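You operate a simulated robot arm through the tools that you are given. There is no shell and no other tool.

Carry out the task below with a simulated robot arm. There is one attempt and no reset: what you move stays moved.

## Task
Roll the trolley out, brake it and stand its pink sheet in the upright light box.
Fine: slide the yellow bar back before lifting and leave it back; the other two sheets stay in their slots. Where these are worked on the way, their far stop is far enough and under half their travel is too little: trolley brake.
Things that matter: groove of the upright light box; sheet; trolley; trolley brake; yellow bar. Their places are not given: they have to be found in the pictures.

It is judged by the outcome, as a careful person would: the job done as asked, and still so three seconds after it is handed in. It fails if anything else is knocked over, pushed out of place, dropped, spilled or broken. Flat cloth is picked up by pressing the open fingertips on it (5 to 10 N) and closing them slowly along it; thin cloth reads only 2 to 8 mm in the jaws.

## Robot
A 7-joint arm with a two-finger parallel gripper, fixed in place. Base frame: the origin is at the foot of the arm, x ahead of it, y to its left, z up. Units: mm, degrees, N and s.
Its first joint turns from -132.0 to 132.0 degrees. Payload 3.91 kg.
Tool frame: the origin (TCP) lies between the finger pads and is the grasp point; the fingertips stand 30 mm ahead of it; z points along the fingers, y is the line along which they close. Largest opening 110 mm; finger width 20, thickness 10; the body of the gripper, 48 by 112 mm, starts 55 mm behind the TCP.
Orientation is told as [roll, pitch, yaw] about the base's x, y, z axes, in that order, counted from this pose: with the fingers straight down and closing along the base's y, the tool's x points along the base's -x, its y along +y and its z along -z.

## Interface
- The arm moves only by the tool nudge_tool. Its argument "deltas" is a list of rows, each a list of 3 entries, a list of its own where there are three numbers: the shift along the tool's x, y, z in mm, then the turn, a rotation vector about the tool's x, y, z in degrees, then the gripper command, from -1 (shut) to 1 (fully open), values between in proportion. In form: [[[x, y, z], [wx, wy, wz], fingers], ...]. A call has 1 to 20 rows; each row shifts and turns the commanded pose from where the row before left it, along the tool's axes as they then stand. A row lasts 0.2 s, in which the tool goes at most 50 mm and 8.6 degrees; a call with a longer step from one row to the next is refused whole, and so is a gripper value outside its range. A pose out of reach is approached as far as the arm can. The call stops where the force on the tool passes 90 N (or 10 N more than at its start, if that is more) or the arm is blocked; 0.2 s more then pass. The fingers move at their own pace (about 108 mm/s each) and stop on an object; they squeeze with about 40 N. The grip force told is the motor's: it shows also when the fingers shut on nothing. Time passes only in rows, and 0.2 s behind the last, so rows that do not move let the fingers close. The reply holds the time, the measured pose of the TCP, the force on the tool along the base axes, the opening and the grip force, in the units named above and with some noise, with the torque about the TCP (base axes, N m) and any sound that the robot's microphone picked up.
- Cameras (640 x 400 px; columns grow to the right, rows downward): "scene" is fixed at [51.1, 500.1, 1372.9]; the picture's right is [-0.45, -0.89, 0.00], its down [0.33, -0.17, -0.93] and it looks along [0.83, -0.42, 0.37] (base axes); focal length 214 px, centre (320, 200). "wrist" rides on the gripper at [72, 17, -103] in the tool frame; the picture's right is [-0.23, 0.97, 0.00], its down [-0.76, -0.18, -0.62] and it looks along [-0.61, -0.14, 0.78] (tool axes); focal length 222 px, centre (320, 200).
- capture(camera): a new picture of that camera. It takes no simulated time.
- pixel_to_xyz(camera, pixels): for up to 12 pixels [column, row] of the newest picture of that camera ("zoom" is the newest enlarged one), the place [x, y, z] in the base frame of the surface seen there, good to about 3 mm. It takes no simulated time.
- close_up(camera, box): a new picture of the part [left, top, right, bottom] of that camera's present view, enlarged. It takes no simulated time.
- finish_job(): hands the job in; it is judged then, once.

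Unless the task says otherwise, let go and move clear before handing in.

The tools are called by a JSON object that holds its "fn" and its "kwargs". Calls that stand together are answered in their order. nudge_tool: Moves the arm, as the interface text tells. Its arguments: {"type":"object","properties":{"deltas":{"type":"array"}},"required":["deltas"]} The other tools are called the same way: capture (camera) takes a picture; pixel_to_xyz (camera, pixels) gives the place of the surface under pixels of a picture; close_up (camera, box) takes an enlarged picture of a part of a camera's view; finish_job () hands the job in.

At the start:

```text
time: 0.0
eef_pos: [520.2, 243.3, 1489.8]
tcp_rot: [0.0, 0.0, 0.0]
wrist_force: [0.7, 0.4, -0.1]
wrist_torque: [-0.01, 0.04, 0.03]
grip_width: 109.9
grasp_force: 0.1
```

scene: 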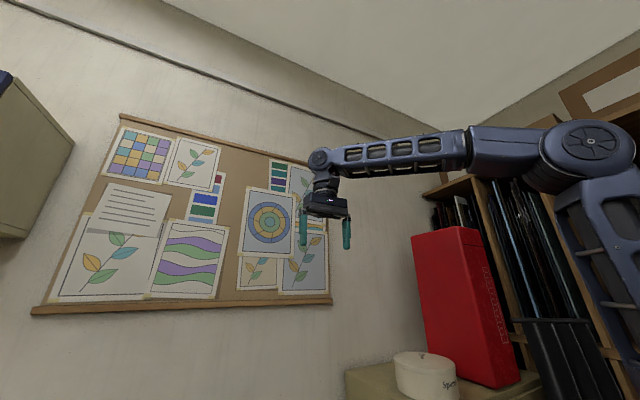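
wrist: 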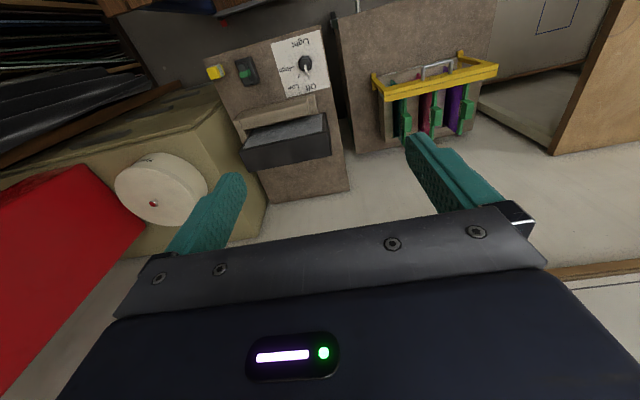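

The scene camera looks up at a wall and shows no workspace. The wrist picture shows a panel with a dark box and knob (about 285,100), and a rack with a yellow bar and three sheets (about 435,100). I'll enlarge and measure these.

{"fn": "close_up", "kwargs": {"camera": "wrist", "box": [180, 0, 580, 250]}}

{"fn": "close_up", "kwargs": {"camera": "wrist", "box": [340, 20, 532, 140]}}

{"fn": "pixel_to_xyz", "kwargs": {"camera": "wrist", "pixels": [[375, 78], [497, 68], [437, 70], [390, 140], [468, 120], [345, 140], [285, 140], [300, 75], [216, 72], [245, 72], [160, 190], [520, 110]]}}

```text
1.60 times, centred on (380, 125) of wrist
```

zoom: 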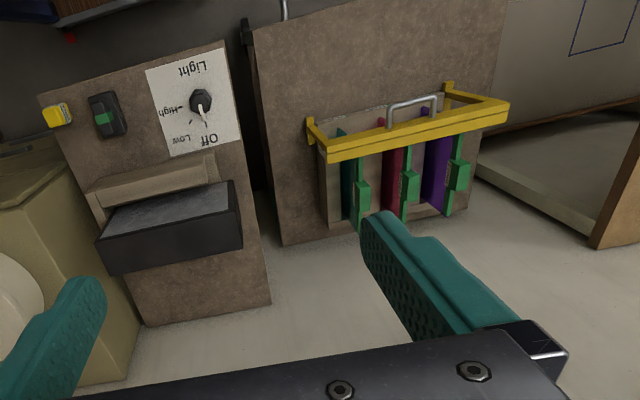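

```text
3.33 times, centred on (436, 80) of wrist
```

zoom: 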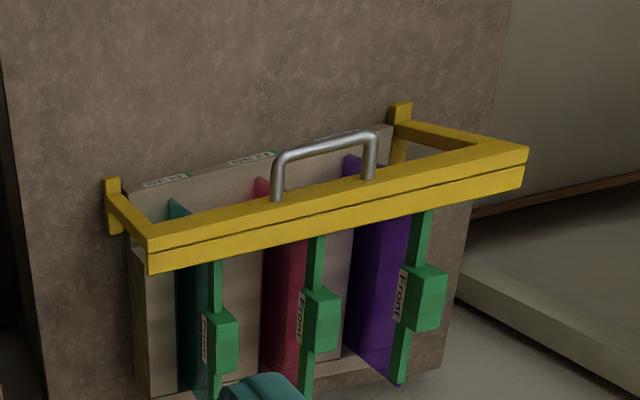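

```text
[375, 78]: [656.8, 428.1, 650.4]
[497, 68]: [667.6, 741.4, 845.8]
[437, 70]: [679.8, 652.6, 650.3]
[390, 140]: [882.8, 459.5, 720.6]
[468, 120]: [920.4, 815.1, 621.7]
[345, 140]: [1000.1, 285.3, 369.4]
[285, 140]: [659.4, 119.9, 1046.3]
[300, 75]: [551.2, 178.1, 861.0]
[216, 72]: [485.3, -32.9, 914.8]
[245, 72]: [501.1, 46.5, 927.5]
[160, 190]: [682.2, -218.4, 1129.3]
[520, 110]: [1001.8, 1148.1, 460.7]
```

The picture is upside down relative to the base frame, since image-down is base +x/+z. I'll measure more points on the enlarged rack.

{"fn": "pixel_to_xyz", "kwargs": {"camera": "zoom", "pixels": [[150, 245], [520, 155], [335, 205], [113, 200], [400, 115], [325, 140], [180, 210], [262, 185], [350, 165], [220, 340], [320, 315], [425, 295]]}}

{"fn": "pixel_to_xyz", "kwargs": {"camera": "zoom", "pixels": [[190, 300], [280, 290], [380, 270], [140, 330], [160, 180], [250, 158], [60, 300], [60, 100], [450, 60], [15, 180], [600, 100], [400, 370]]}}

```text
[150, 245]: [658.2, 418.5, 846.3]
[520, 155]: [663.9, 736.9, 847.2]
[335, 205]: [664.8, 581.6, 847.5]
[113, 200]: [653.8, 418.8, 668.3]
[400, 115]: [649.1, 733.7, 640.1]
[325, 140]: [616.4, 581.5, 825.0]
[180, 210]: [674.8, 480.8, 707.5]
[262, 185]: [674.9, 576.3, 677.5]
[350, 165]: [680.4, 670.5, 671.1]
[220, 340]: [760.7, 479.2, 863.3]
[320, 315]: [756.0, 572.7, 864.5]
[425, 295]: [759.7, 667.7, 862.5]
```

```text
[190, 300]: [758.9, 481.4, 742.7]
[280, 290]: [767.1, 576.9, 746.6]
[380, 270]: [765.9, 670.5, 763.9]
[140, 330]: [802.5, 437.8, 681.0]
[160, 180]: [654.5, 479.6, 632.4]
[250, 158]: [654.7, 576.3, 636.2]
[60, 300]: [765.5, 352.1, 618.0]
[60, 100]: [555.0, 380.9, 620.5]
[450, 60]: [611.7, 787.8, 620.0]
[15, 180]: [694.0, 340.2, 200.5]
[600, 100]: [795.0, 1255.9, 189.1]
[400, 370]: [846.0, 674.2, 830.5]
```

The trolley deck is at z≈620, with sheets standing at y≈480, 576 and 670. The yellow bar is at z≈847, x≈660. The near part lies outside the picture, so I'll tilt the tool to look further down and back.

{"fn": "nudge_tool", "kwargs": {"deltas": [[[0, 40, 0], [0, 8, 0], 1], [[0, 40, 0], [0, 8, 0], 1], [[0, 40, 0], [0, 8, 0], 1], [[0, 40, 0], [0, 8, 0], 1], [[0, 40, 0], [0, 0, 0], 1]]}}

{"fn": "capture", "kwargs": {"camera": "wrist"}}

```text
time: 1.2
eef_pos: [523.5, 439.6, 1489.4]
tcp_rot: [0.0, 32.1, -0.3]
wrist_force: [1.6, -1.8, 0.9]
wrist_torque: [0.15, 0.11, -0.09]
grip_width: 110.1
grasp_force: 0.0
```

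```text
taken
```

wrist: 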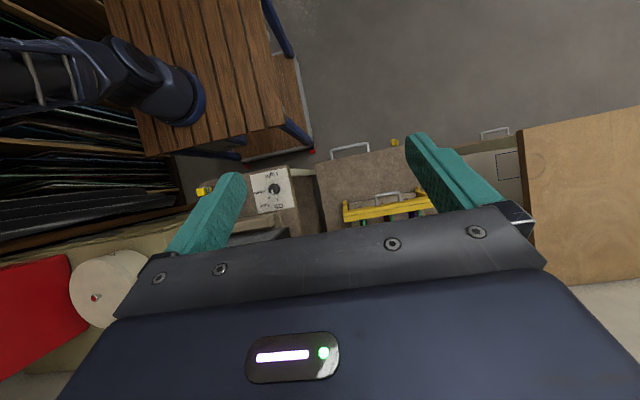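

The trolley now shows a silver push handle at about (350,150) and a yellow item at (395,142). I'll shut the fingers for a clearer view and zoom in.

{"fn": "nudge_tool", "kwargs": {"deltas": [[[0, 0, 0], [0, 0, 0], -1], [[0, 0, 0], [0, 0, 0], -1], [[0, 0, 0], [0, 0, 0], -1]]}}

{"fn": "close_up", "kwargs": {"camera": "wrist", "box": [180, 110, 340, 210]}}

{"fn": "close_up", "kwargs": {"camera": "wrist", "box": [300, 120, 460, 220]}}

{"fn": "pixel_to_xyz", "kwargs": {"camera": "zoom", "pixels": [[120, 125], [270, 95], [200, 105], [380, 90], [70, 230], [400, 130], [100, 300], [350, 300], [250, 250], [150, 50], [500, 85], [600, 170]]}}

```text
time: 2.0
eef_pos: [521.9, 442.4, 1489.5]
tcp_rot: [-0.1, 32.0, 0.0]
wrist_force: [1.1, -0.6, 1.2]
wrist_torque: [0.03, 0.01, 0.06]
grip_width: 0.0
grasp_force: 38.0
```

```text
4.00 times, centred on (260, 160) of wrist
```

zoom: 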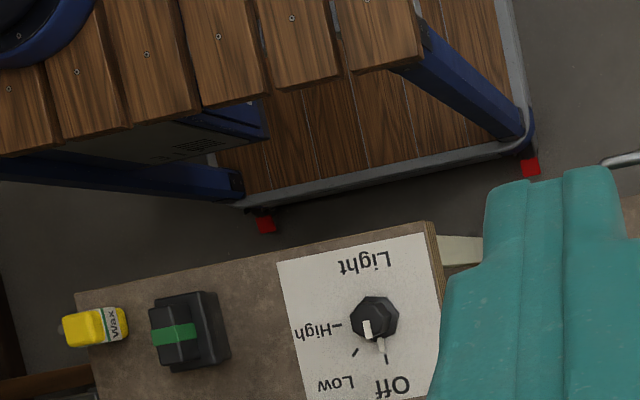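

```text
4.00 times, centred on (380, 170) of wrist
```

zoom: 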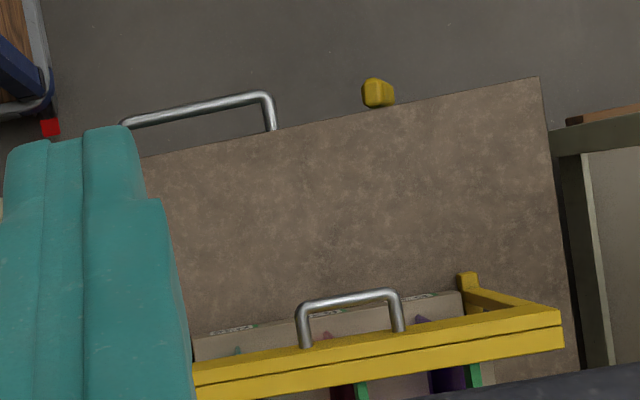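

```text
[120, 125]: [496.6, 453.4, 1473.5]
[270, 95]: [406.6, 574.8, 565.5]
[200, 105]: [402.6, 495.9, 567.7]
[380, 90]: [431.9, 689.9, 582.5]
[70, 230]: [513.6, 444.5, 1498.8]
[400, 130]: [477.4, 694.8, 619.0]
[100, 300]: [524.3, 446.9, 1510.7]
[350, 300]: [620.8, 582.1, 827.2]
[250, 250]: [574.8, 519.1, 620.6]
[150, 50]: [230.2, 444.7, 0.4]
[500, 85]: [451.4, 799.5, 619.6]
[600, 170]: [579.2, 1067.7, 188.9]
```

The trolley front edge is at x≈450. The silver handle is at about (405, 425–577, 567) and the yellow brake pedal at about (432,690,582). Next I'll look at the light box area from a few viewpoints.

{"fn": "nudge_tool", "kwargs": {"deltas": [[[0, -40, 0], [0, -8, 0], 0], [[0, -40, 0], [0, -8, 0], 0], [[0, -40, 0], [0, -8, 0], 0], [[0, -40, 0], [0, -8, 0], 0], [[0, -40, 0], [0, 0, 0], 0], [[0, -40, 0], [0, 0, 0], 0], [[0, -40, 0], [0, 0, 0], 0], [[0, -40, 0], [0, 0, 0], 0]]}}

{"fn": "capture", "kwargs": {"camera": "wrist"}}

{"fn": "close_up", "kwargs": {"camera": "wrist", "box": [200, 20, 440, 170]}}

{"fn": "pixel_to_xyz", "kwargs": {"camera": "wrist", "pixels": [[250, 50], [300, 50], [350, 50], [400, 50], [250, 100], [300, 100], [350, 100], [400, 100], [250, 140], [300, 140], [350, 140], [400, 140]]}}

```text
time: 3.8
eef_pos: [520.0, 124.2, 1489.2]
tcp_rot: [0.0, 0.1, 0.0]
wrist_force: [-0.1, 0.4, 0.4]
wrist_torque: [-0.04, 0.0, 0.04]
grip_width: 55.0
grasp_force: 0.0
```

```text
taken
```

wrist: 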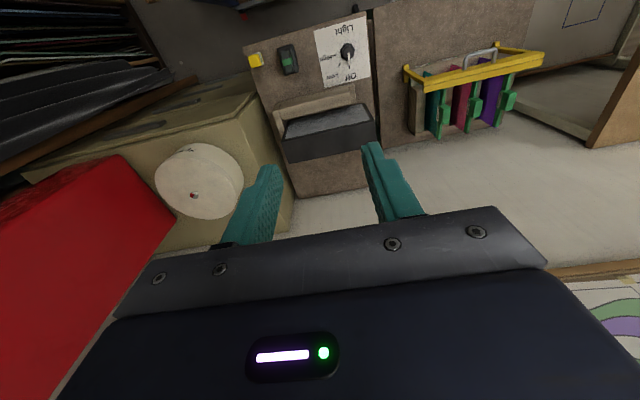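

```text
2.67 times, centred on (320, 95) of wrist
```

zoom: 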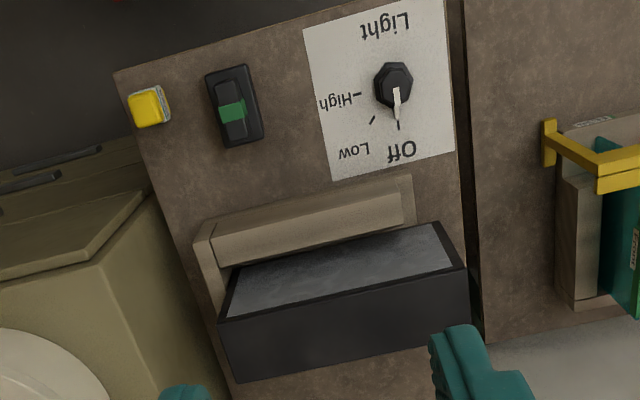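

```text
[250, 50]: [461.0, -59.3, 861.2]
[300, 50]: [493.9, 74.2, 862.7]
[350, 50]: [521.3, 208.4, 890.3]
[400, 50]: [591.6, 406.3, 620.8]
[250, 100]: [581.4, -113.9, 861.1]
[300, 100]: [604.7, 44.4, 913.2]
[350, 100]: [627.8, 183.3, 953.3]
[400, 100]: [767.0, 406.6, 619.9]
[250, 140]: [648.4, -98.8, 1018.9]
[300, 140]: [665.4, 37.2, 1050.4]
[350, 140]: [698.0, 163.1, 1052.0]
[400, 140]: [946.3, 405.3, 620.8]
```

The light box stands on the cabinet (top z≈861): a beige trough in front at about zoom (310,235), and an upright dark panel behind it. I'll measure it in detail.

{"fn": "pixel_to_xyz", "kwargs": {"camera": "zoom", "pixels": [[215, 250], [300, 225], [400, 200], [300, 250], [400, 220], [408, 180], [235, 300], [345, 260], [440, 240], [225, 350], [345, 330], [460, 300]]}}

{"fn": "close_up", "kwargs": {"camera": "wrist", "box": [265, 75, 393, 155]}}

{"fn": "pixel_to_xyz", "kwargs": {"camera": "zoom", "pixels": [[50, 120], [60, 190], [80, 175], [200, 100], [200, 130], [200, 150], [200, 160], [200, 200], [500, 50], [490, 90], [400, 110], [400, 150]]}}

```text
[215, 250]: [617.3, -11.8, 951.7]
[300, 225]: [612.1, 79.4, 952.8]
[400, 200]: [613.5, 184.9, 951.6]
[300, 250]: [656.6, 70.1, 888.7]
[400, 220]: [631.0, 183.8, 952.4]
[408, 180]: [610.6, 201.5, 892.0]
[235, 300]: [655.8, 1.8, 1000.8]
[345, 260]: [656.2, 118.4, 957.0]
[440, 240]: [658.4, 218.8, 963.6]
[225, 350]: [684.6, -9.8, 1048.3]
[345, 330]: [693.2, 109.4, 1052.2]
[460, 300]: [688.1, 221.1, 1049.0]
```

```text
5.00 times, centred on (329, 115) of wrist
```

zoom: 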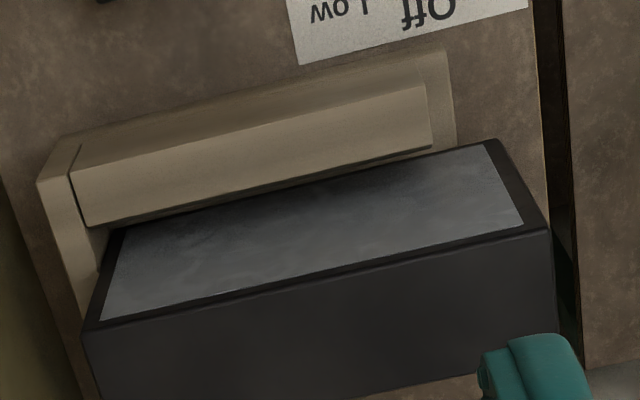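

```text
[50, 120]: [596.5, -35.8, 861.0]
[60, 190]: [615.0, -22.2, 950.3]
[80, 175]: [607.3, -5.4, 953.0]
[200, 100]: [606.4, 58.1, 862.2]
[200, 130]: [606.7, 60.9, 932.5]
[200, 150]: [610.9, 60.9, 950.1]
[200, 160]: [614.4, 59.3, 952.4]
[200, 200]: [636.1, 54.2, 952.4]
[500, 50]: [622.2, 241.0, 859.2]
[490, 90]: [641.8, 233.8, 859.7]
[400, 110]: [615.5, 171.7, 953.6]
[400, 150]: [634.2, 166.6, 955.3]
```

The groove appears to lie between the beige rail (top z≈952, back edge x≈638) and the vertical panel face (x≈656), with y from about 0 to 195. Next I'll bring the camera closer to the trolley to understand the bar, sheets and brake.

{"fn": "nudge_tool", "kwargs": {"deltas": [[[5.4, 35.1, 29.9], [0, 0, 0], 1], [[5.4, 35.1, 29.9], [0, 0, 0], 1], [[5.4, 35.1, 29.9], [0, 0, 0], 1], [[5.4, 35.1, 29.9], [0, 0, 0], 1], [[5.4, 35.1, 29.9], [0, 0, 0], 1], [[5.4, 35.1, 29.9], [0, 0, 0], 1], [[5.4, 35.1, 29.9], [0, 0, 0], 1], [[5.4, 35.1, 29.9], [0, 0, 0], 1], [[5.4, 35.1, 29.9], [0, 0, 0], 1], [[5.4, 35.1, 29.9], [0, 0, 0], 1], [[5.4, 35.1, 29.9], [0, 0, 0], 1], [[5.4, 35.1, 29.9], [0, 0, 0], 1], [[5.4, 35.1, 29.9], [0, 0, 0], 1]]}}

{"fn": "capture", "kwargs": {"camera": "wrist"}}

```text
time: 6.6
eef_pos: [450.5, 580.4, 1100.6]
tcp_rot: [0.1, 0.1, -0.1]
wrist_force: [0.1, -0.2, 0.0]
wrist_torque: [0.03, 0.01, -0.03]
grip_width: 110.3
grasp_force: 0.0
```

```text
taken
```

wrist: 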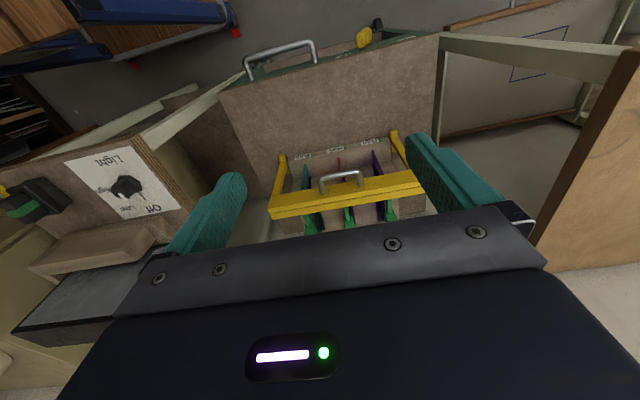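

{"fn": "close_up", "kwargs": {"camera": "wrist", "box": [240, 120, 440, 245]}}

{"fn": "pixel_to_xyz", "kwargs": {"camera": "zoom", "pixels": [[110, 290], [140, 120], [520, 50], [570, 200], [330, 170], [215, 165], [316, 140], [430, 120], [200, 250], [400, 270], [490, 300], [230, 330]]}}

{"fn": "close_up", "kwargs": {"camera": "wrist", "box": [200, 0, 456, 160]}}

{"fn": "pixel_to_xyz", "kwargs": {"camera": "zoom", "pixels": [[110, 150], [280, 105], [195, 120], [125, 190], [290, 150], [410, 95], [440, 60], [400, 130], [55, 210], [595, 90], [500, 80], [350, 130]]}}

```text
3.20 times, centred on (340, 182) of wrist
```

zoom: 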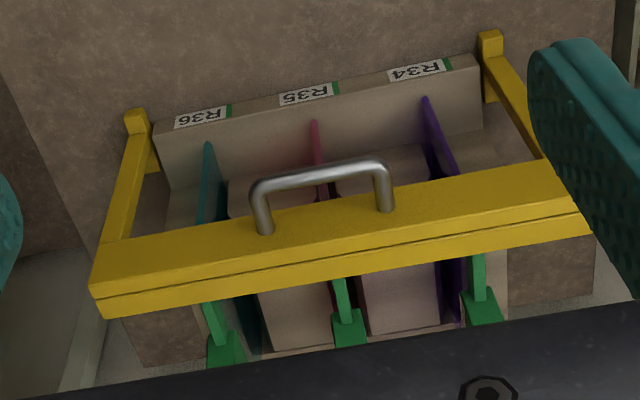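

```text
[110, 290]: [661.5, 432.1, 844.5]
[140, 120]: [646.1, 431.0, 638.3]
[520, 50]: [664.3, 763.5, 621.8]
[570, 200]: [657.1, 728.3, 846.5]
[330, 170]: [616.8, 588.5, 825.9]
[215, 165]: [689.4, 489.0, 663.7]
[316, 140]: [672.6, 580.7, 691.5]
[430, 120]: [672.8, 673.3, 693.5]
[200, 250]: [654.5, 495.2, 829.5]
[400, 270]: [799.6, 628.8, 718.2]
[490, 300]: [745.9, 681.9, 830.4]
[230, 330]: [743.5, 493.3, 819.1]
```

```text
2.50 times, centred on (328, 80) of wrist
```

zoom: 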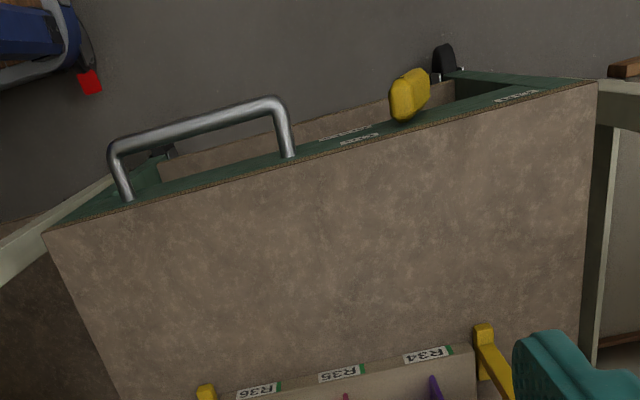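

```text
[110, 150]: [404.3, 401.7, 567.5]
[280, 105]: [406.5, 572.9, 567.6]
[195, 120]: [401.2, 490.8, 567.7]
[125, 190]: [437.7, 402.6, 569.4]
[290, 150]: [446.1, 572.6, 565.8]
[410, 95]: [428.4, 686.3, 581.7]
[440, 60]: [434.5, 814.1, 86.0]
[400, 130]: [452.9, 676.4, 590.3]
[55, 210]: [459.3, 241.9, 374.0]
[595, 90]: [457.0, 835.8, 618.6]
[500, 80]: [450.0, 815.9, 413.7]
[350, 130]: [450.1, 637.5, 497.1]
```

The gate is a yellow bar on two posts with a silver pull handle facing the robot at about (617,588,826). The brake knob is at about (428,686,582), with labels on the trolley's front face. I'll check the robot stand's extents before moving lower.

{"fn": "capture", "kwargs": {"camera": "wrist"}}

{"fn": "pixel_to_xyz", "kwargs": {"camera": "wrist", "pixels": [[235, 30], [133, 63], [150, 30], [30, 25], [80, 50], [225, 10], [165, 15], [60, 80], [180, 90], [140, 110], [300, 20], [40, 110]]}}

{"fn": "nudge_tool", "kwargs": {"deltas": [[[40, 5, 15], [0, 0, 0], 0.3], [[40, 5, 15], [0, 0, 0], 0.3], [[40, 5, 15], [0, 0, 0], 0.3], [[40, 5, 15], [0, 0, 0], 0.3]]}}

{"fn": "capture", "kwargs": {"camera": "wrist"}}

```text
taken
```

wrist: 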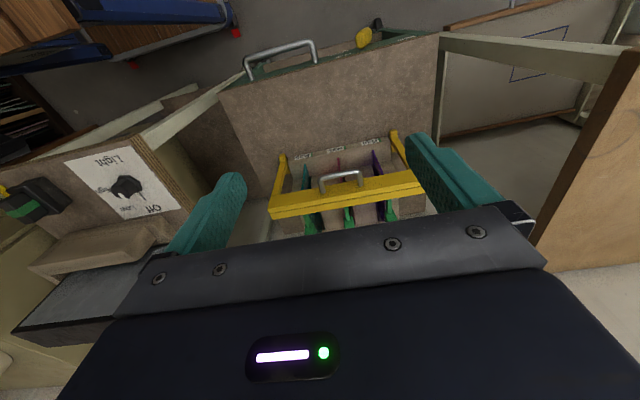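

```text
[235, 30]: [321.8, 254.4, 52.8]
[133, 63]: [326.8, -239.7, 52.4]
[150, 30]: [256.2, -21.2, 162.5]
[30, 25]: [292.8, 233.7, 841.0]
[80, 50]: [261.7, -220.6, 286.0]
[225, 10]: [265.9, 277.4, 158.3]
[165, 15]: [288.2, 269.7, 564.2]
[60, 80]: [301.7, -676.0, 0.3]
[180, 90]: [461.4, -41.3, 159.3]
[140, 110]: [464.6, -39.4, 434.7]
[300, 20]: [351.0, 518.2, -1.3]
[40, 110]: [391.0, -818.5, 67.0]
```

```text
time: 7.6
eef_pos: [290.2, 600.6, 1039.8]
tcp_rot: [0.0, 0.0, -0.1]
wrist_force: [0.8, 0.3, -0.3]
wrist_torque: [0.02, 0.02, 0.01]
grip_width: 71.6
grasp_force: 0.1
```

```text
taken
```

wrist: 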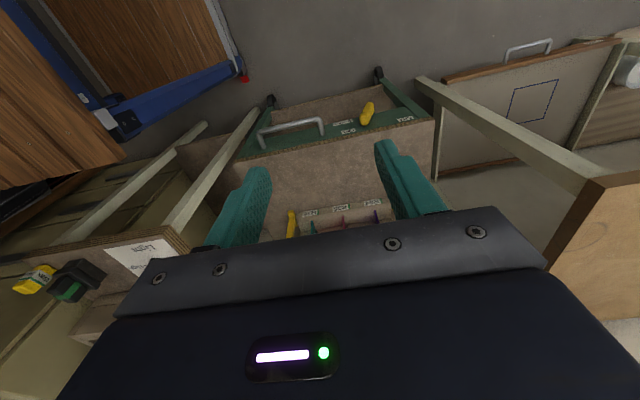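

{"fn": "close_up", "kwargs": {"camera": "wrist", "box": [230, 60, 440, 190]}}

{"fn": "close_up", "kwargs": {"camera": "wrist", "box": [320, 80, 416, 140]}}

{"fn": "pixel_to_xyz", "kwargs": {"camera": "zoom", "pixels": [[320, 160], [330, 190], [275, 270], [310, 290], [190, 330], [560, 240], [150, 275], [295, 250], [340, 250], [395, 290], [395, 20], [520, 300]]}}

```text
3.05 times, centred on (335, 125) of wrist
```

zoom: 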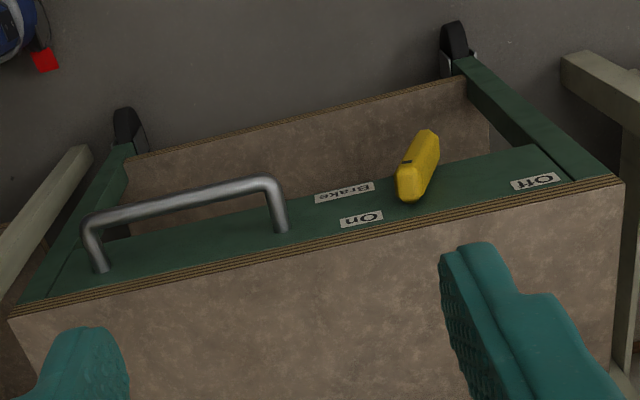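

```text
6.67 times, centred on (368, 110) of wrist
```

zoom: 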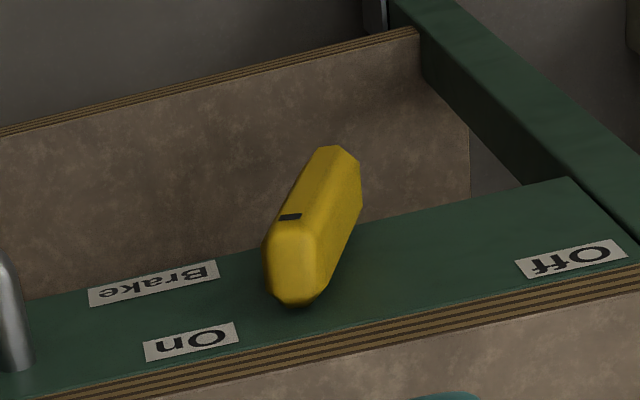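

```text
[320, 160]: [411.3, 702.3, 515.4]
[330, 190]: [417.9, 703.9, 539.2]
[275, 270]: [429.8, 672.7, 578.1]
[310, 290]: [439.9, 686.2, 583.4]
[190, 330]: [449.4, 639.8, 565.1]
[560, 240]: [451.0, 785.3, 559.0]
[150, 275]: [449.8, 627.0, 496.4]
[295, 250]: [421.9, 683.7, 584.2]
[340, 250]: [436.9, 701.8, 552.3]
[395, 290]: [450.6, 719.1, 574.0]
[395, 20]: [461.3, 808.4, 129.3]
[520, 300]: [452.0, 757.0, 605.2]
```

The trolley's front face (x≈450) carries a "Brake" plate. "On" is at about (449,640,565), "Off" at about (451,785,559), and the yellow lever is between them. I want a more frontal view to read the lever geometry.

{"fn": "nudge_tool", "kwargs": {"deltas": [[[9.5, 10.4, 42.9], [0, 0, 0], 0.3], [[9.5, 10.4, 42.9], [0, 0, 0], 0.3], [[9.5, 10.4, 42.9], [0, 0, 0], 0.3], [[9.5, 10.4, 42.9], [0, 0, 0], 0.3], [[9.5, 10.4, 42.9], [0, 0, 0], 0.3], [[9.5, 10.4, 42.9], [0, 0, 0], 0.3], [[9.5, 10.4, 42.9], [0, 0, 0], 0.3], [[9.5, 10.4, 42.9], [0, 0, 0], 0.3], [[0, 0, 0], [0, -8, 0], 0.3], [[0, 0, 0], [0, -8, 0], 0.3], [[0, 0, 0], [0, -8, 0], 0.3], [[0, 0, 0], [0, -6, 0], 0.3]]}}

{"fn": "capture", "kwargs": {"camera": "wrist"}}

```text
time: 10.2
eef_pos: [215.5, 685.0, 697.6]
tcp_rot: [0.2, -30.1, -0.1]
wrist_force: [0.9, -0.1, 0.4]
wrist_torque: [-0.01, 0.07, 0.0]
grip_width: 71.4
grasp_force: 0.1
```

```text
taken
```

wrist: 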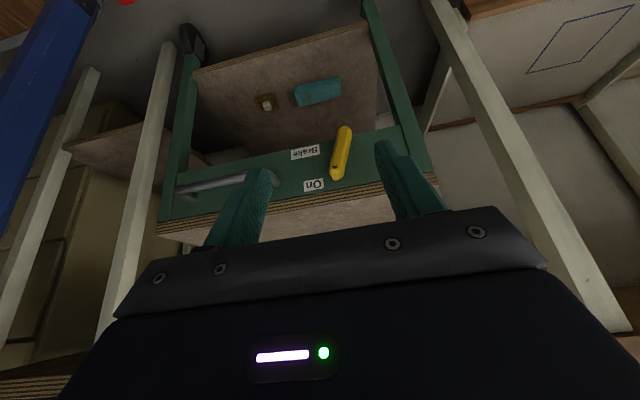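

{"fn": "close_up", "kwargs": {"camera": "wrist", "box": [272, 110, 400, 190]}}

{"fn": "pixel_to_xyz", "kwargs": {"camera": "zoom", "pixels": [[360, 90], [385, 90], [345, 200], [320, 325], [300, 310], [370, 250], [340, 240], [395, 130], [200, 210], [210, 380], [300, 340], [340, 330]]}}

{"fn": "pixel_to_xyz", "kwargs": {"camera": "wrist", "pixels": [[195, 160], [265, 155], [240, 180], [180, 200], [165, 225], [430, 170], [375, 50], [190, 100], [290, 60], [145, 200], [520, 200], [320, 110]]}}

```text
5.00 times, centred on (336, 150) of wrist
```

zoom: 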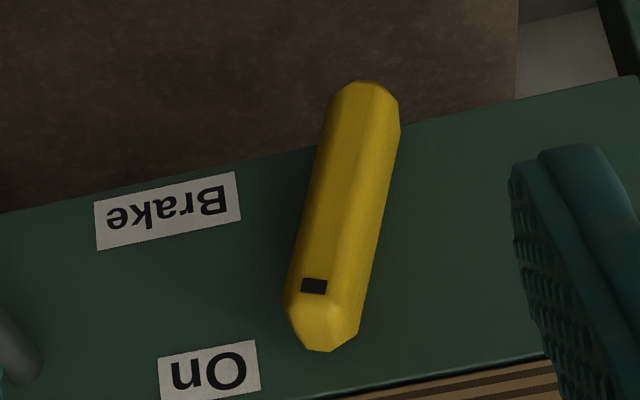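

```text
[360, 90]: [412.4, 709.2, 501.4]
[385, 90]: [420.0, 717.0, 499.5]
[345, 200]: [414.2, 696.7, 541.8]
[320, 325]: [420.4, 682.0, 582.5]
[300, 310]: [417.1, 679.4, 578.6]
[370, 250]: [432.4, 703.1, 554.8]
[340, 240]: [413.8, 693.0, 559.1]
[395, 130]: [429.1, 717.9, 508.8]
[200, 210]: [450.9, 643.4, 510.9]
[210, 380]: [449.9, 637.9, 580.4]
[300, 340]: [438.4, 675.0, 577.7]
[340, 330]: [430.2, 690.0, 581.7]
```

```text
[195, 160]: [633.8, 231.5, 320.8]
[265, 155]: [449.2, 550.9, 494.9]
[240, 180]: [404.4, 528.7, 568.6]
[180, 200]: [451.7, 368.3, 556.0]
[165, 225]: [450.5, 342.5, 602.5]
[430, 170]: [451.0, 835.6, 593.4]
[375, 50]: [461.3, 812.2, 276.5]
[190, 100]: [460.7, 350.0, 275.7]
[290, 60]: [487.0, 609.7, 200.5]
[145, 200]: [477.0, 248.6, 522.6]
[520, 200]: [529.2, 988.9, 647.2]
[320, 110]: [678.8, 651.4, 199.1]
```

The lever runs from about (y 712, z 497) up to (y 684, z 585), with its tip tilted toward "On". I'll try rolling the trolley first. I'll straighten the tool, move above the push handle (x≈404, y≈490, z≈568) and yaw by 90° to straddle its bar.

{"fn": "nudge_tool", "kwargs": {"deltas": [[[0, 0, 0], [0, 8, 0], 0], [[0, 0, 0], [0, 8, 0], 0], [[0, 0, 0], [0, 8, 0], 0], [[0, 0, 0], [0, 6, 0], 0], [[-31, -32, -8], [0, 0, 0], 0], [[-31, -32, -8], [0, 0, 0], 0], [[-31, -32, -8], [0, 0, 0], 0], [[-31, -32, -8], [0, 0, 0], 0], [[-31, -32, -8], [0, 0, 0], 0], [[-31, -32, -8], [0, 0, 0], 0]]}}

{"fn": "nudge_tool", "kwargs": {"deltas": [[[0, 0, 0], [0, 0, -8.2], 0], [[0, 0, 0], [0, 0, -8.2], 0], [[0, 0, 0], [0, 0, -8.2], 0], [[0, 0, 0], [0, 0, -8.2], 0], [[0, 0, 0], [0, 0, -8.2], 0], [[0, 0, 0], [0, 0, -8.2], 0], [[0, 0, 0], [0, 0, -8.2], 0], [[0, 0, 0], [0, 0, -8.2], 0], [[0, 0, 0], [0, 0, -8.2], 0], [[0, 0, 0], [0, 0, -8.2], 0], [[0, 0, 0], [0, 0, -8], 0]]}}

{"fn": "capture", "kwargs": {"camera": "wrist"}}

```text
time: 12.4
eef_pos: [397.6, 490.8, 745.1]
tcp_rot: [0.0, 0.0, 0.0]
wrist_force: [-1.3, -0.2, -1.0]
wrist_torque: [-0.03, -0.01, 0.0]
grip_width: 55.0
grasp_force: 0.1
```

```text
time: 14.8
eef_pos: [400.3, 491.6, 745.5]
tcp_rot: [-0.1, 0.1, 90.1]
wrist_force: [-0.3, -0.3, -0.2]
wrist_torque: [0.01, 0.02, -0.01]
grip_width: 55.0
grasp_force: 0.1
```

```text
taken
```

wrist: 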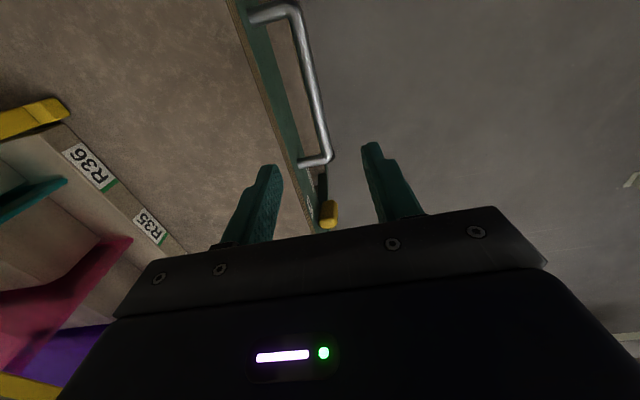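

{"fn": "close_up", "kwargs": {"camera": "wrist", "box": [220, 0, 380, 100]}}

{"fn": "pixel_to_xyz", "kwargs": {"camera": "wrist", "pixels": [[303, 50], [309, 50], [315, 90], [322, 130], [275, 15], [318, 161], [285, 80], [290, 150]]}}

```text
4.00 times, centred on (300, 50) of wrist
```

zoom: 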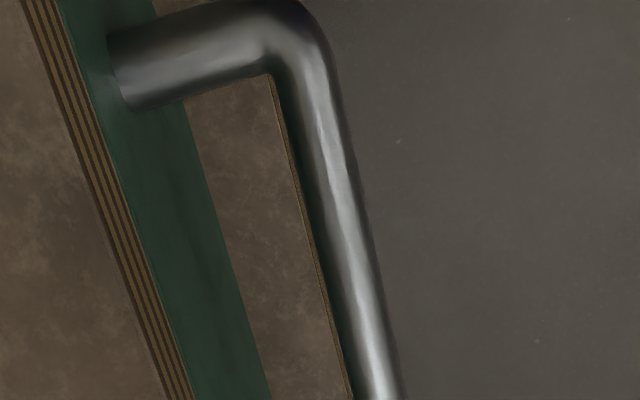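

```text
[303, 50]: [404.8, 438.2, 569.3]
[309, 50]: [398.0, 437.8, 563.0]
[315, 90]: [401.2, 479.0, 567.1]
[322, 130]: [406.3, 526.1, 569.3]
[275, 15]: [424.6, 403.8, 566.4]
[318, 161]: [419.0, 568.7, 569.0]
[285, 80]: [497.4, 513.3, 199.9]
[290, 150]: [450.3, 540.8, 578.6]
```

The handle bar axis is at x≈404, with its top at z≈569. I'll lower over it with a 44 mm opening and close on it.

{"fn": "nudge_tool", "kwargs": {"deltas": [[[0, -3.5, 0], [0, 0, 0], -0.2], [[0, 0, 40], [0, 0, 0], -0.2], [[0, 0, 40], [0, 0, 0], -0.2], [[0, 0, 40], [0, 0, 0], -0.2], [[0, 0, 25], [0, 0, 0], -0.2], [[0, 0, 15], [0, 0, 0], -0.2], [[0, 0, 11], [0, 0, 0], -0.2], [[0, 0, 0], [0, 0, 0], -1], [[0, 0, 0], [0, 0, 0], -1], [[0, 0, 0], [0, 0, 0], -1]]}}

```text
time: 17.0
eef_pos: [405.5, 492.3, 574.9]
tcp_rot: [-0.2, 0.0, 89.9]
wrist_force: [23.4, 2.1, -10.5]
wrist_torque: [0.93, -0.3, 0.08]
grip_width: 15.8
grasp_force: 44.8
```

The bar is gripped (15.8 mm). I'll start pulling gently toward −x and watch the force.

{"fn": "nudge_tool", "kwargs": {"deltas": [[[0, 6, 0], [0, 0, 0], -1], [[0, 6, 0], [0, 0, 0], -1], [[0, 8, 0], [0, 0, 0], -1], [[0, 8, 0], [0, 0, 0], -1], [[0, 8, 0], [0, 0, 0], -1]]}}

{"fn": "capture", "kwargs": {"camera": "wrist"}}

```text
time: 17.5
eef_pos: [404.5, 491.6, 574.0]
tcp_rot: [-0.7, -0.2, 89.6]
wrist_force: [8.1, 6.5, -25.7]
wrist_torque: [0.5, -0.07, 0.6]
grip_width: 15.8
grasp_force: 45.1
stopped in row 2: the force on the tool passed its limit at 99 N (the readings are from after the stop); the commanded pose is now the measured one
```

```text
taken
```

wrist: 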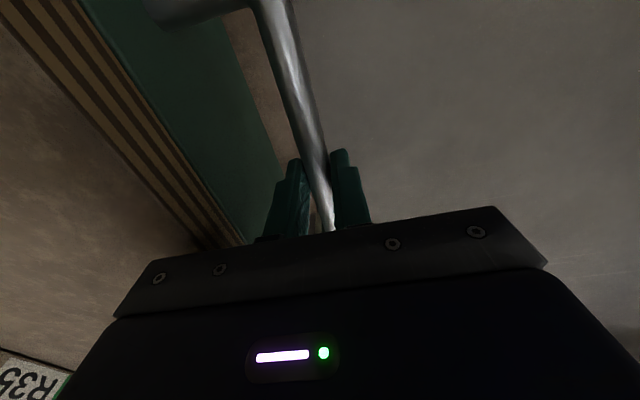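

The trolley resisted 99 N without moving. I'll retry with very small steps to tell static friction from a set brake.

{"fn": "nudge_tool", "kwargs": {"deltas": [[[0, 1.5, 0], [0, 0, 0], -1], [[0, 1.5, 0], [0, 0, 0], -1], [[0, 1.5, 0], [0, 0, 0], -1]]}}

{"fn": "nudge_tool", "kwargs": {"deltas": [[[0, 1.5, 0], [0, 0, 0], -1], [[0, 1.5, 0], [0, 0, 0], -1]]}}

```text
time: 18.3
eef_pos: [404.9, 491.2, 574.0]
tcp_rot: [-0.6, -0.1, 89.5]
wrist_force: [60.1, 13.5, -36.2]
wrist_torque: [0.31, -0.7, 0.61]
grip_width: 16.0
grasp_force: 44.3
```

```text
time: 18.9
eef_pos: [404.6, 491.5, 575.5]
tcp_rot: [-0.9, -0.2, 89.3]
wrist_force: [8.0, 7.7, -25.4]
wrist_torque: [0.28, -0.06, 0.89]
grip_width: 15.6
grasp_force: 44.3
stopped in row 2: the force on the tool passed its limit at 91 N (the readings are from after the stop); the commanded pose is now the measured one
```

The brake is evidently holding the trolley. I'll let go of the handle, rise, and move beside the lever's tip to push it toward "Off" first.

{"fn": "nudge_tool", "kwargs": {"deltas": [[[0, 0, 0], [0, 0, 0], -0.2], [[0, 0, 0], [0, 0, 0], -0.2], [[0, 0, -30], [0, 0, 0], -0.2], [[0, 0, -40], [0, 0, 0], -0.2], [[0, 0, -40], [0, 0, 0], -0.2], [[-35, -3, -10], [0, 0, 0], -1], [[-40, -5, 0], [0, 0, 0], -1], [[-40, -5, 0], [0, 0, 0], -1], [[-36, -5, 0], [0, 0, 0], -1], [[0, -5, 0], [0, 0, 0], -1]]}}

{"fn": "capture", "kwargs": {"camera": "wrist"}}

```text
time: 21.1
eef_pos: [425.4, 641.6, 697.0]
tcp_rot: [-1.0, -0.2, 89.3]
wrist_force: [-0.3, -0.7, -1.0]
wrist_torque: [0.01, -0.03, 0.0]
grip_width: 0.0
grasp_force: 37.6
```

```text
taken
```

wrist: 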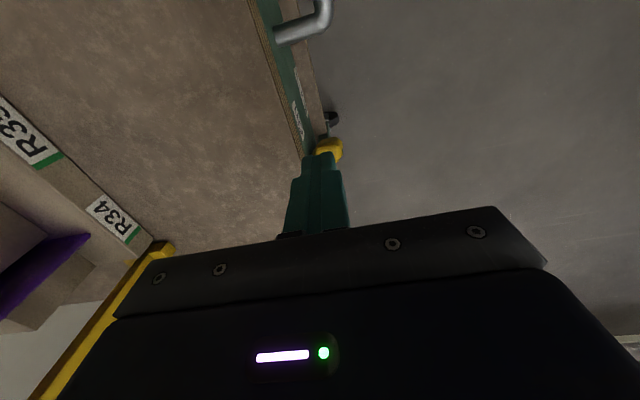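

Fingers are shut at y≈642, next to the lever tip (yellow at (325,148)). I'll lower beside it and push in small steps toward +y.

{"fn": "nudge_tool", "kwargs": {"deltas": [[[0, -2, 40], [0, 0, 0], -1], [[0, 0, 40], [0, 0, 0], -1], [[0, 0, 30], [0, 0, 0], -1], [[0, 0, 12], [0, 0, 0], -1], [[-10, 0, 0], [0, 0, 0], -1], [[-8, 0, 0], [0, 0, 0], -1], [[-6, 0, 0], [0, 0, 0], -1], [[-6, 0, 0], [0, 0, 0], -1]]}}

{"fn": "capture", "kwargs": {"camera": "wrist"}}

```text
time: 22.9
eef_pos: [431.2, 671.6, 574.9]
tcp_rot: [-0.9, -0.3, 89.2]
wrist_force: [0.1, 0.0, 0.4]
wrist_torque: [0.01, -0.02, -0.07]
grip_width: 0.2
grasp_force: 37.6
```

```text
taken
```

wrist: 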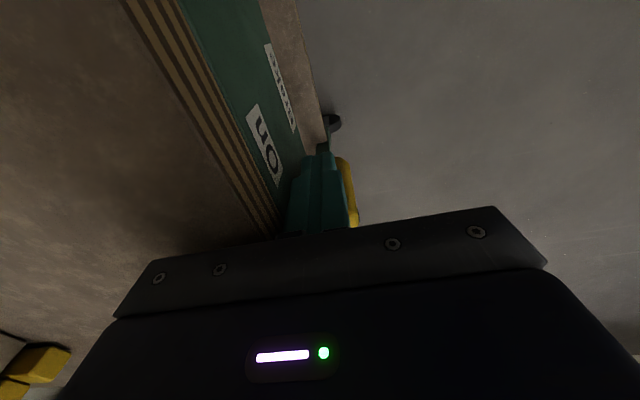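

Not yet pressing: the force is near zero at y≈672. I'll continue +y in small steps.

{"fn": "nudge_tool", "kwargs": {"deltas": [[[-5, 0, 0], [0, 0, 0], -1], [[-5, 0, 0], [0, 0, 0], -1], [[-5, 0, 0], [0, 0, 0], -1], [[-5, 0, 0], [0, 0, 0], -1]]}}

{"fn": "nudge_tool", "kwargs": {"deltas": [[[-5, 0, 0], [0, 0, 0], -1], [[-5, 0, 0], [0, 0, 0], -1], [[-5, 0, 0], [0, 0, 0], -1], [[-5, 0, 0], [0, 0, 0], -1]]}}

{"fn": "nudge_tool", "kwargs": {"deltas": [[[-5, 0, 0], [0, 0, 0], -1], [[-5, 0, 0], [0, 0, 0], -1], [[-5, 0, 0], [0, 0, 0], -1], [[-5, 0, 0], [0, 0, 0], -1]]}}

{"fn": "capture", "kwargs": {"camera": "wrist"}}

```text
time: 23.9
eef_pos: [430.8, 692.1, 574.6]
tcp_rot: [-0.9, -0.3, 89.3]
wrist_force: [-1.3, 0.2, -0.7]
wrist_torque: [-0.02, -0.01, 0.02]
grip_width: 0.0
grasp_force: 37.9
```

```text
time: 24.9
eef_pos: [430.6, 711.8, 574.4]
tcp_rot: [-0.9, -0.3, 89.2]
wrist_force: [0.0, -0.1, -0.5]
wrist_torque: [0.0, -0.02, 0.0]
grip_width: 0.1
grasp_force: 37.8
```

```text
time: 25.6
eef_pos: [432.6, 717.5, 575.5]
tcp_rot: [-0.9, 0.7, 89.2]
wrist_force: [-8.6, -35.8, 41.5]
wrist_torque: [-0.68, 0.09, 0.28]
grip_width: 0.0
grasp_force: 37.8
stopped in row 3: the force on the tool passed its limit at 102 N (the readings are from after the stop); the commanded pose is now the measured one
```

```text
taken
```

wrist: 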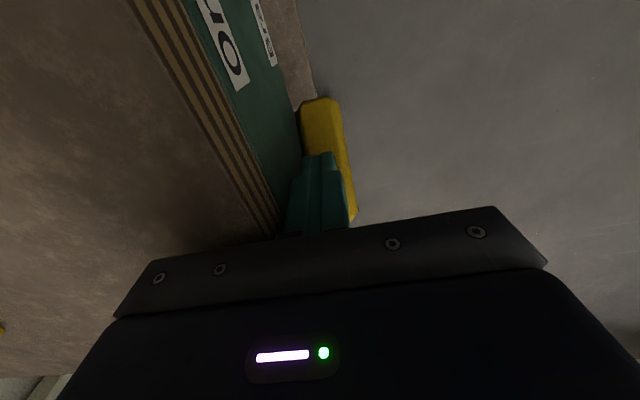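

The lever moved freely, then stopped hard at about y=717, probably at the Off stop. I'll back off, rise and look.

{"fn": "nudge_tool", "kwargs": {"deltas": [[[10, 0, 0], [0, 0, 0], -1], [[20, 0, 0], [0, 0, 0], -1], [[40, 0, -10], [0, 0, 0], -1], [[20, 0, -40], [0, 0, 0], -1], [[20, 5, -40], [0, 0, 0], -1], [[20, 5, -40], [0, 0, 0], -1]]}}

{"fn": "capture", "kwargs": {"camera": "wrist"}}

{"fn": "close_up", "kwargs": {"camera": "wrist", "box": [240, 100, 400, 200]}}

```text
time: 27.0
eef_pos: [419.0, 588.6, 704.6]
tcp_rot: [-0.8, 0.6, 89.1]
wrist_force: [1.0, -0.2, -1.4]
wrist_torque: [-0.02, 0.03, -0.01]
grip_width: 0.0
grasp_force: 37.4
```

```text
taken
```

wrist: 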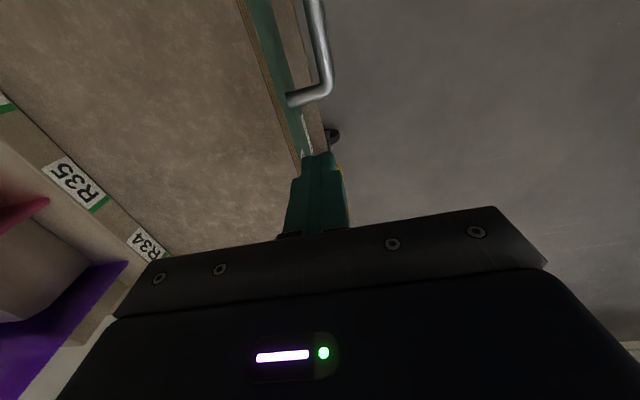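

```text
4.00 times, centred on (320, 150) of wrist
```

zoom: 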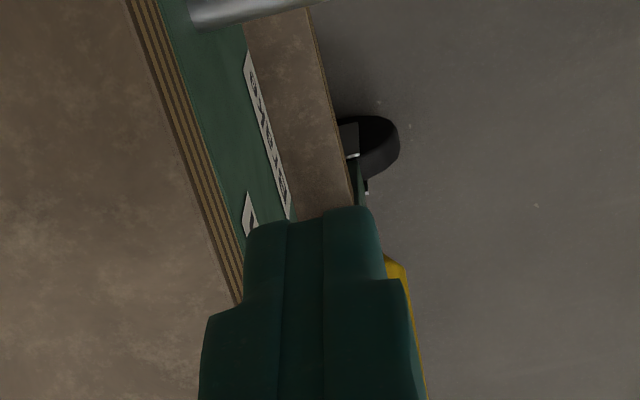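

{"fn": "nudge_tool", "kwargs": {"deltas": [[[0, 20, -20], [0, 0, 0], 0.6], [[0, 20, -20], [0, 0, 0], 0.6], [[0, 0, 0], [0, 0, 0], 0.6]]}}

{"fn": "capture", "kwargs": {"camera": "wrist"}}

{"fn": "close_up", "kwargs": {"camera": "wrist", "box": [220, 80, 380, 180]}}

```text
time: 27.8
eef_pos: [376.7, 590.7, 745.0]
tcp_rot: [-0.9, 0.6, 89.2]
wrist_force: [0.8, -0.4, 0.5]
wrist_torque: [0.06, 0.02, -0.01]
grip_width: 87.8
grasp_force: 0.1
```

```text
taken
```

wrist: 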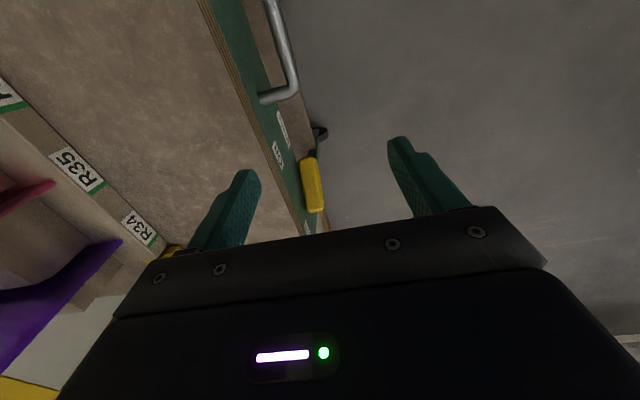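

```text
4.00 times, centred on (300, 130) of wrist
```

zoom: 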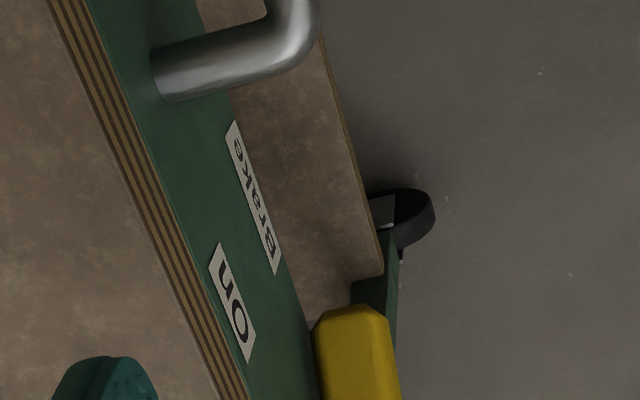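

{"fn": "pixel_to_xyz", "kwargs": {"camera": "wrist", "pixels": [[308, 160], [312, 170], [318, 190], [316, 205], [308, 190], [322, 210], [305, 165], [320, 180]]}}

{"fn": "close_up", "kwargs": {"camera": "wrist", "box": [260, 140, 388, 220]}}

```text
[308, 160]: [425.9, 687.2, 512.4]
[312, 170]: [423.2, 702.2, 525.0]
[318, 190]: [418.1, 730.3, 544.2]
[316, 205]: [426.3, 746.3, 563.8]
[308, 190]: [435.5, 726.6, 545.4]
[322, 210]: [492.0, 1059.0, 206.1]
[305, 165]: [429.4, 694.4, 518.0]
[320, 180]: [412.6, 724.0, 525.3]
```

```text
5.00 times, centred on (324, 180) of wrist
```

zoom: 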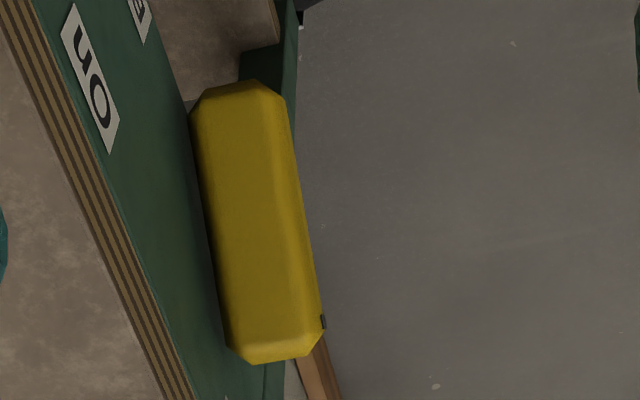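

The lever now points to about 50° on the Off side, from (y 687, z 512) to (y 746, z 564). I'll go back to the handle and pull.

{"fn": "nudge_tool", "kwargs": {"deltas": [[[33, -9, 0], [0.6, -0.9, -0.8], -0.2], [[33, -9, 0], [0, 0, 0], -0.2], [[33, -9, 0], [0, 0, 0], -0.2], [[0, 0, 40], [0, 0, 0], -0.2], [[0, 0, 40], [0, 0, 0], -0.2], [[0, 0, 40], [0, 0, 0], -0.2], [[0, 0, 25], [0, 0, 0], -0.2], [[0, 0, 15], [0, 0, 0], -0.2], [[0, 0, 11], [0, 0, 0], -0.2], [[0, 0, 0], [0, 0, 0], -0.2]]}}

```text
time: 30.0
eef_pos: [409.4, 492.8, 572.1]
tcp_rot: [-1.4, -0.3, 90.0]
wrist_force: [0.1, -0.4, 0.5]
wrist_torque: [-0.01, 0.0, -0.01]
grip_width: 44.1
grasp_force: 0.0
```

{"fn": "nudge_tool", "kwargs": {"deltas": [[[0, 5, -2], [-1.4, 0.3, 0], -0.2], [[0, 0, 0], [0, 0, 0], -1], [[0, 0, 0], [0, 0, 0], -1], [[0, 0, 0], [0, 0, 0], -1]]}}

{"fn": "nudge_tool", "kwargs": {"deltas": [[[0, 1.5, 0], [0, 0, 0], -1], [[0, 1.5, 0], [0, 0, 0], -1], [[0, 2, 0], [0, 0, 0], -1], [[0, 2, 0], [0, 0, 0], -1], [[0, 3, 0], [0, 0, 0], -1]]}}

```text
time: 31.0
eef_pos: [403.6, 493.4, 574.8]
tcp_rot: [0.0, 0.1, 90.0]
wrist_force: [4.4, -0.7, -2.5]
wrist_torque: [0.56, -0.07, -0.08]
grip_width: 15.9
grasp_force: 44.9
```

```text
time: 32.2
eef_pos: [393.5, 492.2, 575.2]
tcp_rot: [0.0, -0.1, 90.0]
wrist_force: [1.8, 9.0, -4.3]
wrist_torque: [-0.35, 0.02, -0.05]
grip_width: 15.6
grasp_force: 44.9
```

The trolley rolls now. I'll keep pulling gently.

{"fn": "nudge_tool", "kwargs": {"deltas": [[[0, 6, 0], [0, 0, 0], -1], [[0, 8, 0], [0, 0, 0], -1], [[0, 8, 0], [0, 0, 0], -1], [[0, 8, 0], [0, 0, 0], -1], [[0, 8, 0], [0, 0, 0], -1], [[0, 8, 0], [0, 0, 0], -1], [[0, 8, 0], [0, 0, 0], -1], [[0, 8, 0], [0, 0, 0], -1], [[0, 8, 0], [0, 0, 0], -1], [[0, 8, 0], [0, 0, 0], -1], [[0, 5, 0], [0, 0, 0], -1], [[0, 2, 0], [0, 0, 0], -1]]}}

{"fn": "capture", "kwargs": {"camera": "wrist"}}

```text
time: 34.8
eef_pos: [309.7, 492.9, 574.3]
tcp_rot: [0.0, -0.2, 90.0]
wrist_force: [2.8, 15.0, 9.6]
wrist_torque: [0.6, 0.0, -0.08]
grip_width: 15.5
grasp_force: 44.7
```

```text
taken
```

wrist: 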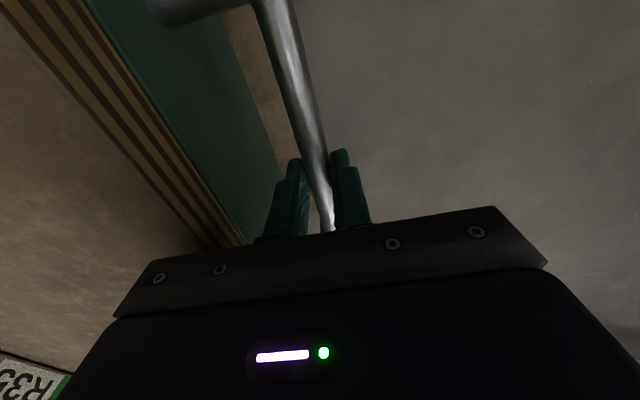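

Smooth so far, about 94 mm out. I'll continue and watch for a stop.

{"fn": "nudge_tool", "kwargs": {"deltas": [[[0, 5, 0], [0, 0, 0], -1], [[0, 6, 0], [0, 0, 0], -1], [[0, 6, 0], [0, 0, 0], -1], [[0, 6, 0], [0, 0, 0], -1], [[0, 6, 0], [0, 0, 0], -1], [[0, 6, 0], [0, 0, 0], -1], [[0, 6, 0], [0, 0, 0], -1], [[0, 6, 0], [0, 0, 0], -1], [[0, 6, 0], [0, 0, 0], -1], [[0, 6, 0], [0, 0, 0], -1], [[0, 6, 0], [0, 0, 0], -1], [[0, 6, 0], [0, 0, 0], -1], [[0, 6, 0], [0, 0, 0], -1], [[0, 6, 0], [0, 0, 0], -1], [[0, 6, 0], [0, 0, 0], -1], [[0, 6, 0], [0, 0, 0], -1], [[0, 4, 0], [0, 0, 0], -1], [[0, 2, 0], [0, 0, 0], -1]]}}

```text
time: 38.6
eef_pos: [208.9, 491.8, 573.9]
tcp_rot: [-0.1, 0.0, 89.9]
wrist_force: [3.9, 13.9, 34.2]
wrist_torque: [-0.24, -0.08, -0.05]
grip_width: 15.9
grasp_force: 45.2
```

About 195 mm out now. I'll pull a bit further to see whether there is a stop.

{"fn": "nudge_tool", "kwargs": {"deltas": [[[0, 4, 0], [0, 0, 0], -1], [[0, 5, 0], [0, 0, 0], -1], [[0, 5, 0], [0, 0, 0], -1], [[0, 5, 0], [0, 0, 0], -1], [[0, 5, 0], [0, 0, 0], -1], [[0, 5, 0], [0, 0, 0], -1], [[0, 5, 0], [0, 0, 0], -1], [[0, 5, 0], [0, 0, 0], -1], [[0, 4, 0], [0, 0, 0], -1], [[0, 2, 0], [0, 0, 0], -1]]}}

```text
time: 40.8
eef_pos: [162.4, 493.7, 574.6]
tcp_rot: [0.0, 0.0, 90.0]
wrist_force: [3.9, 16.8, 13.9]
wrist_torque: [1.19, -0.04, 0.01]
grip_width: 15.8
grasp_force: 44.7
```

No stop yet at about 242 mm out. I'll try one more short pull while the arm still has reach.

{"fn": "nudge_tool", "kwargs": {"deltas": [[[0, 4, 0], [0, 0, 0], -1], [[0, 5, 0], [0, 0, 0], -1], [[0, 5, 0], [0, 0, 0], -1], [[0, 5, 0], [0, 0, 0], -1], [[0, 5, 0], [0, 0, 0], -1], [[0, 5, 0], [0, 0, 0], -1], [[0, 5, 0], [0, 0, 0], -1], [[0, 4, 0], [0, 0, 0], -1], [[0, 2, 0], [0, 0, 0], -1]]}}

{"fn": "capture", "kwargs": {"camera": "wrist"}}

```text
time: 42.8
eef_pos: [122.1, 491.3, 573.5]
tcp_rot: [0.0, -0.1, 90.0]
wrist_force: [3.8, 15.9, -1.4]
wrist_torque: [0.6, -0.05, -0.08]
grip_width: 15.7
grasp_force: 44.8
```

```text
taken
```

wrist: 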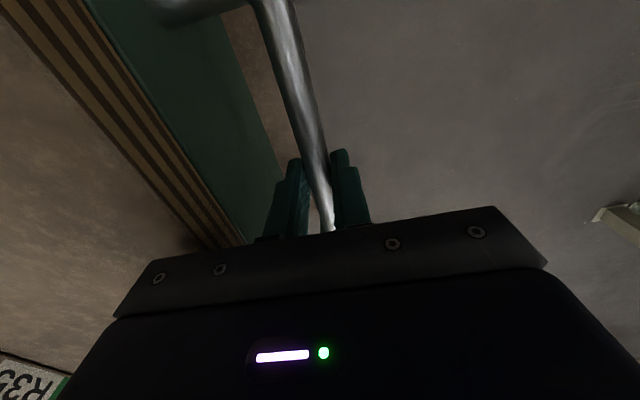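

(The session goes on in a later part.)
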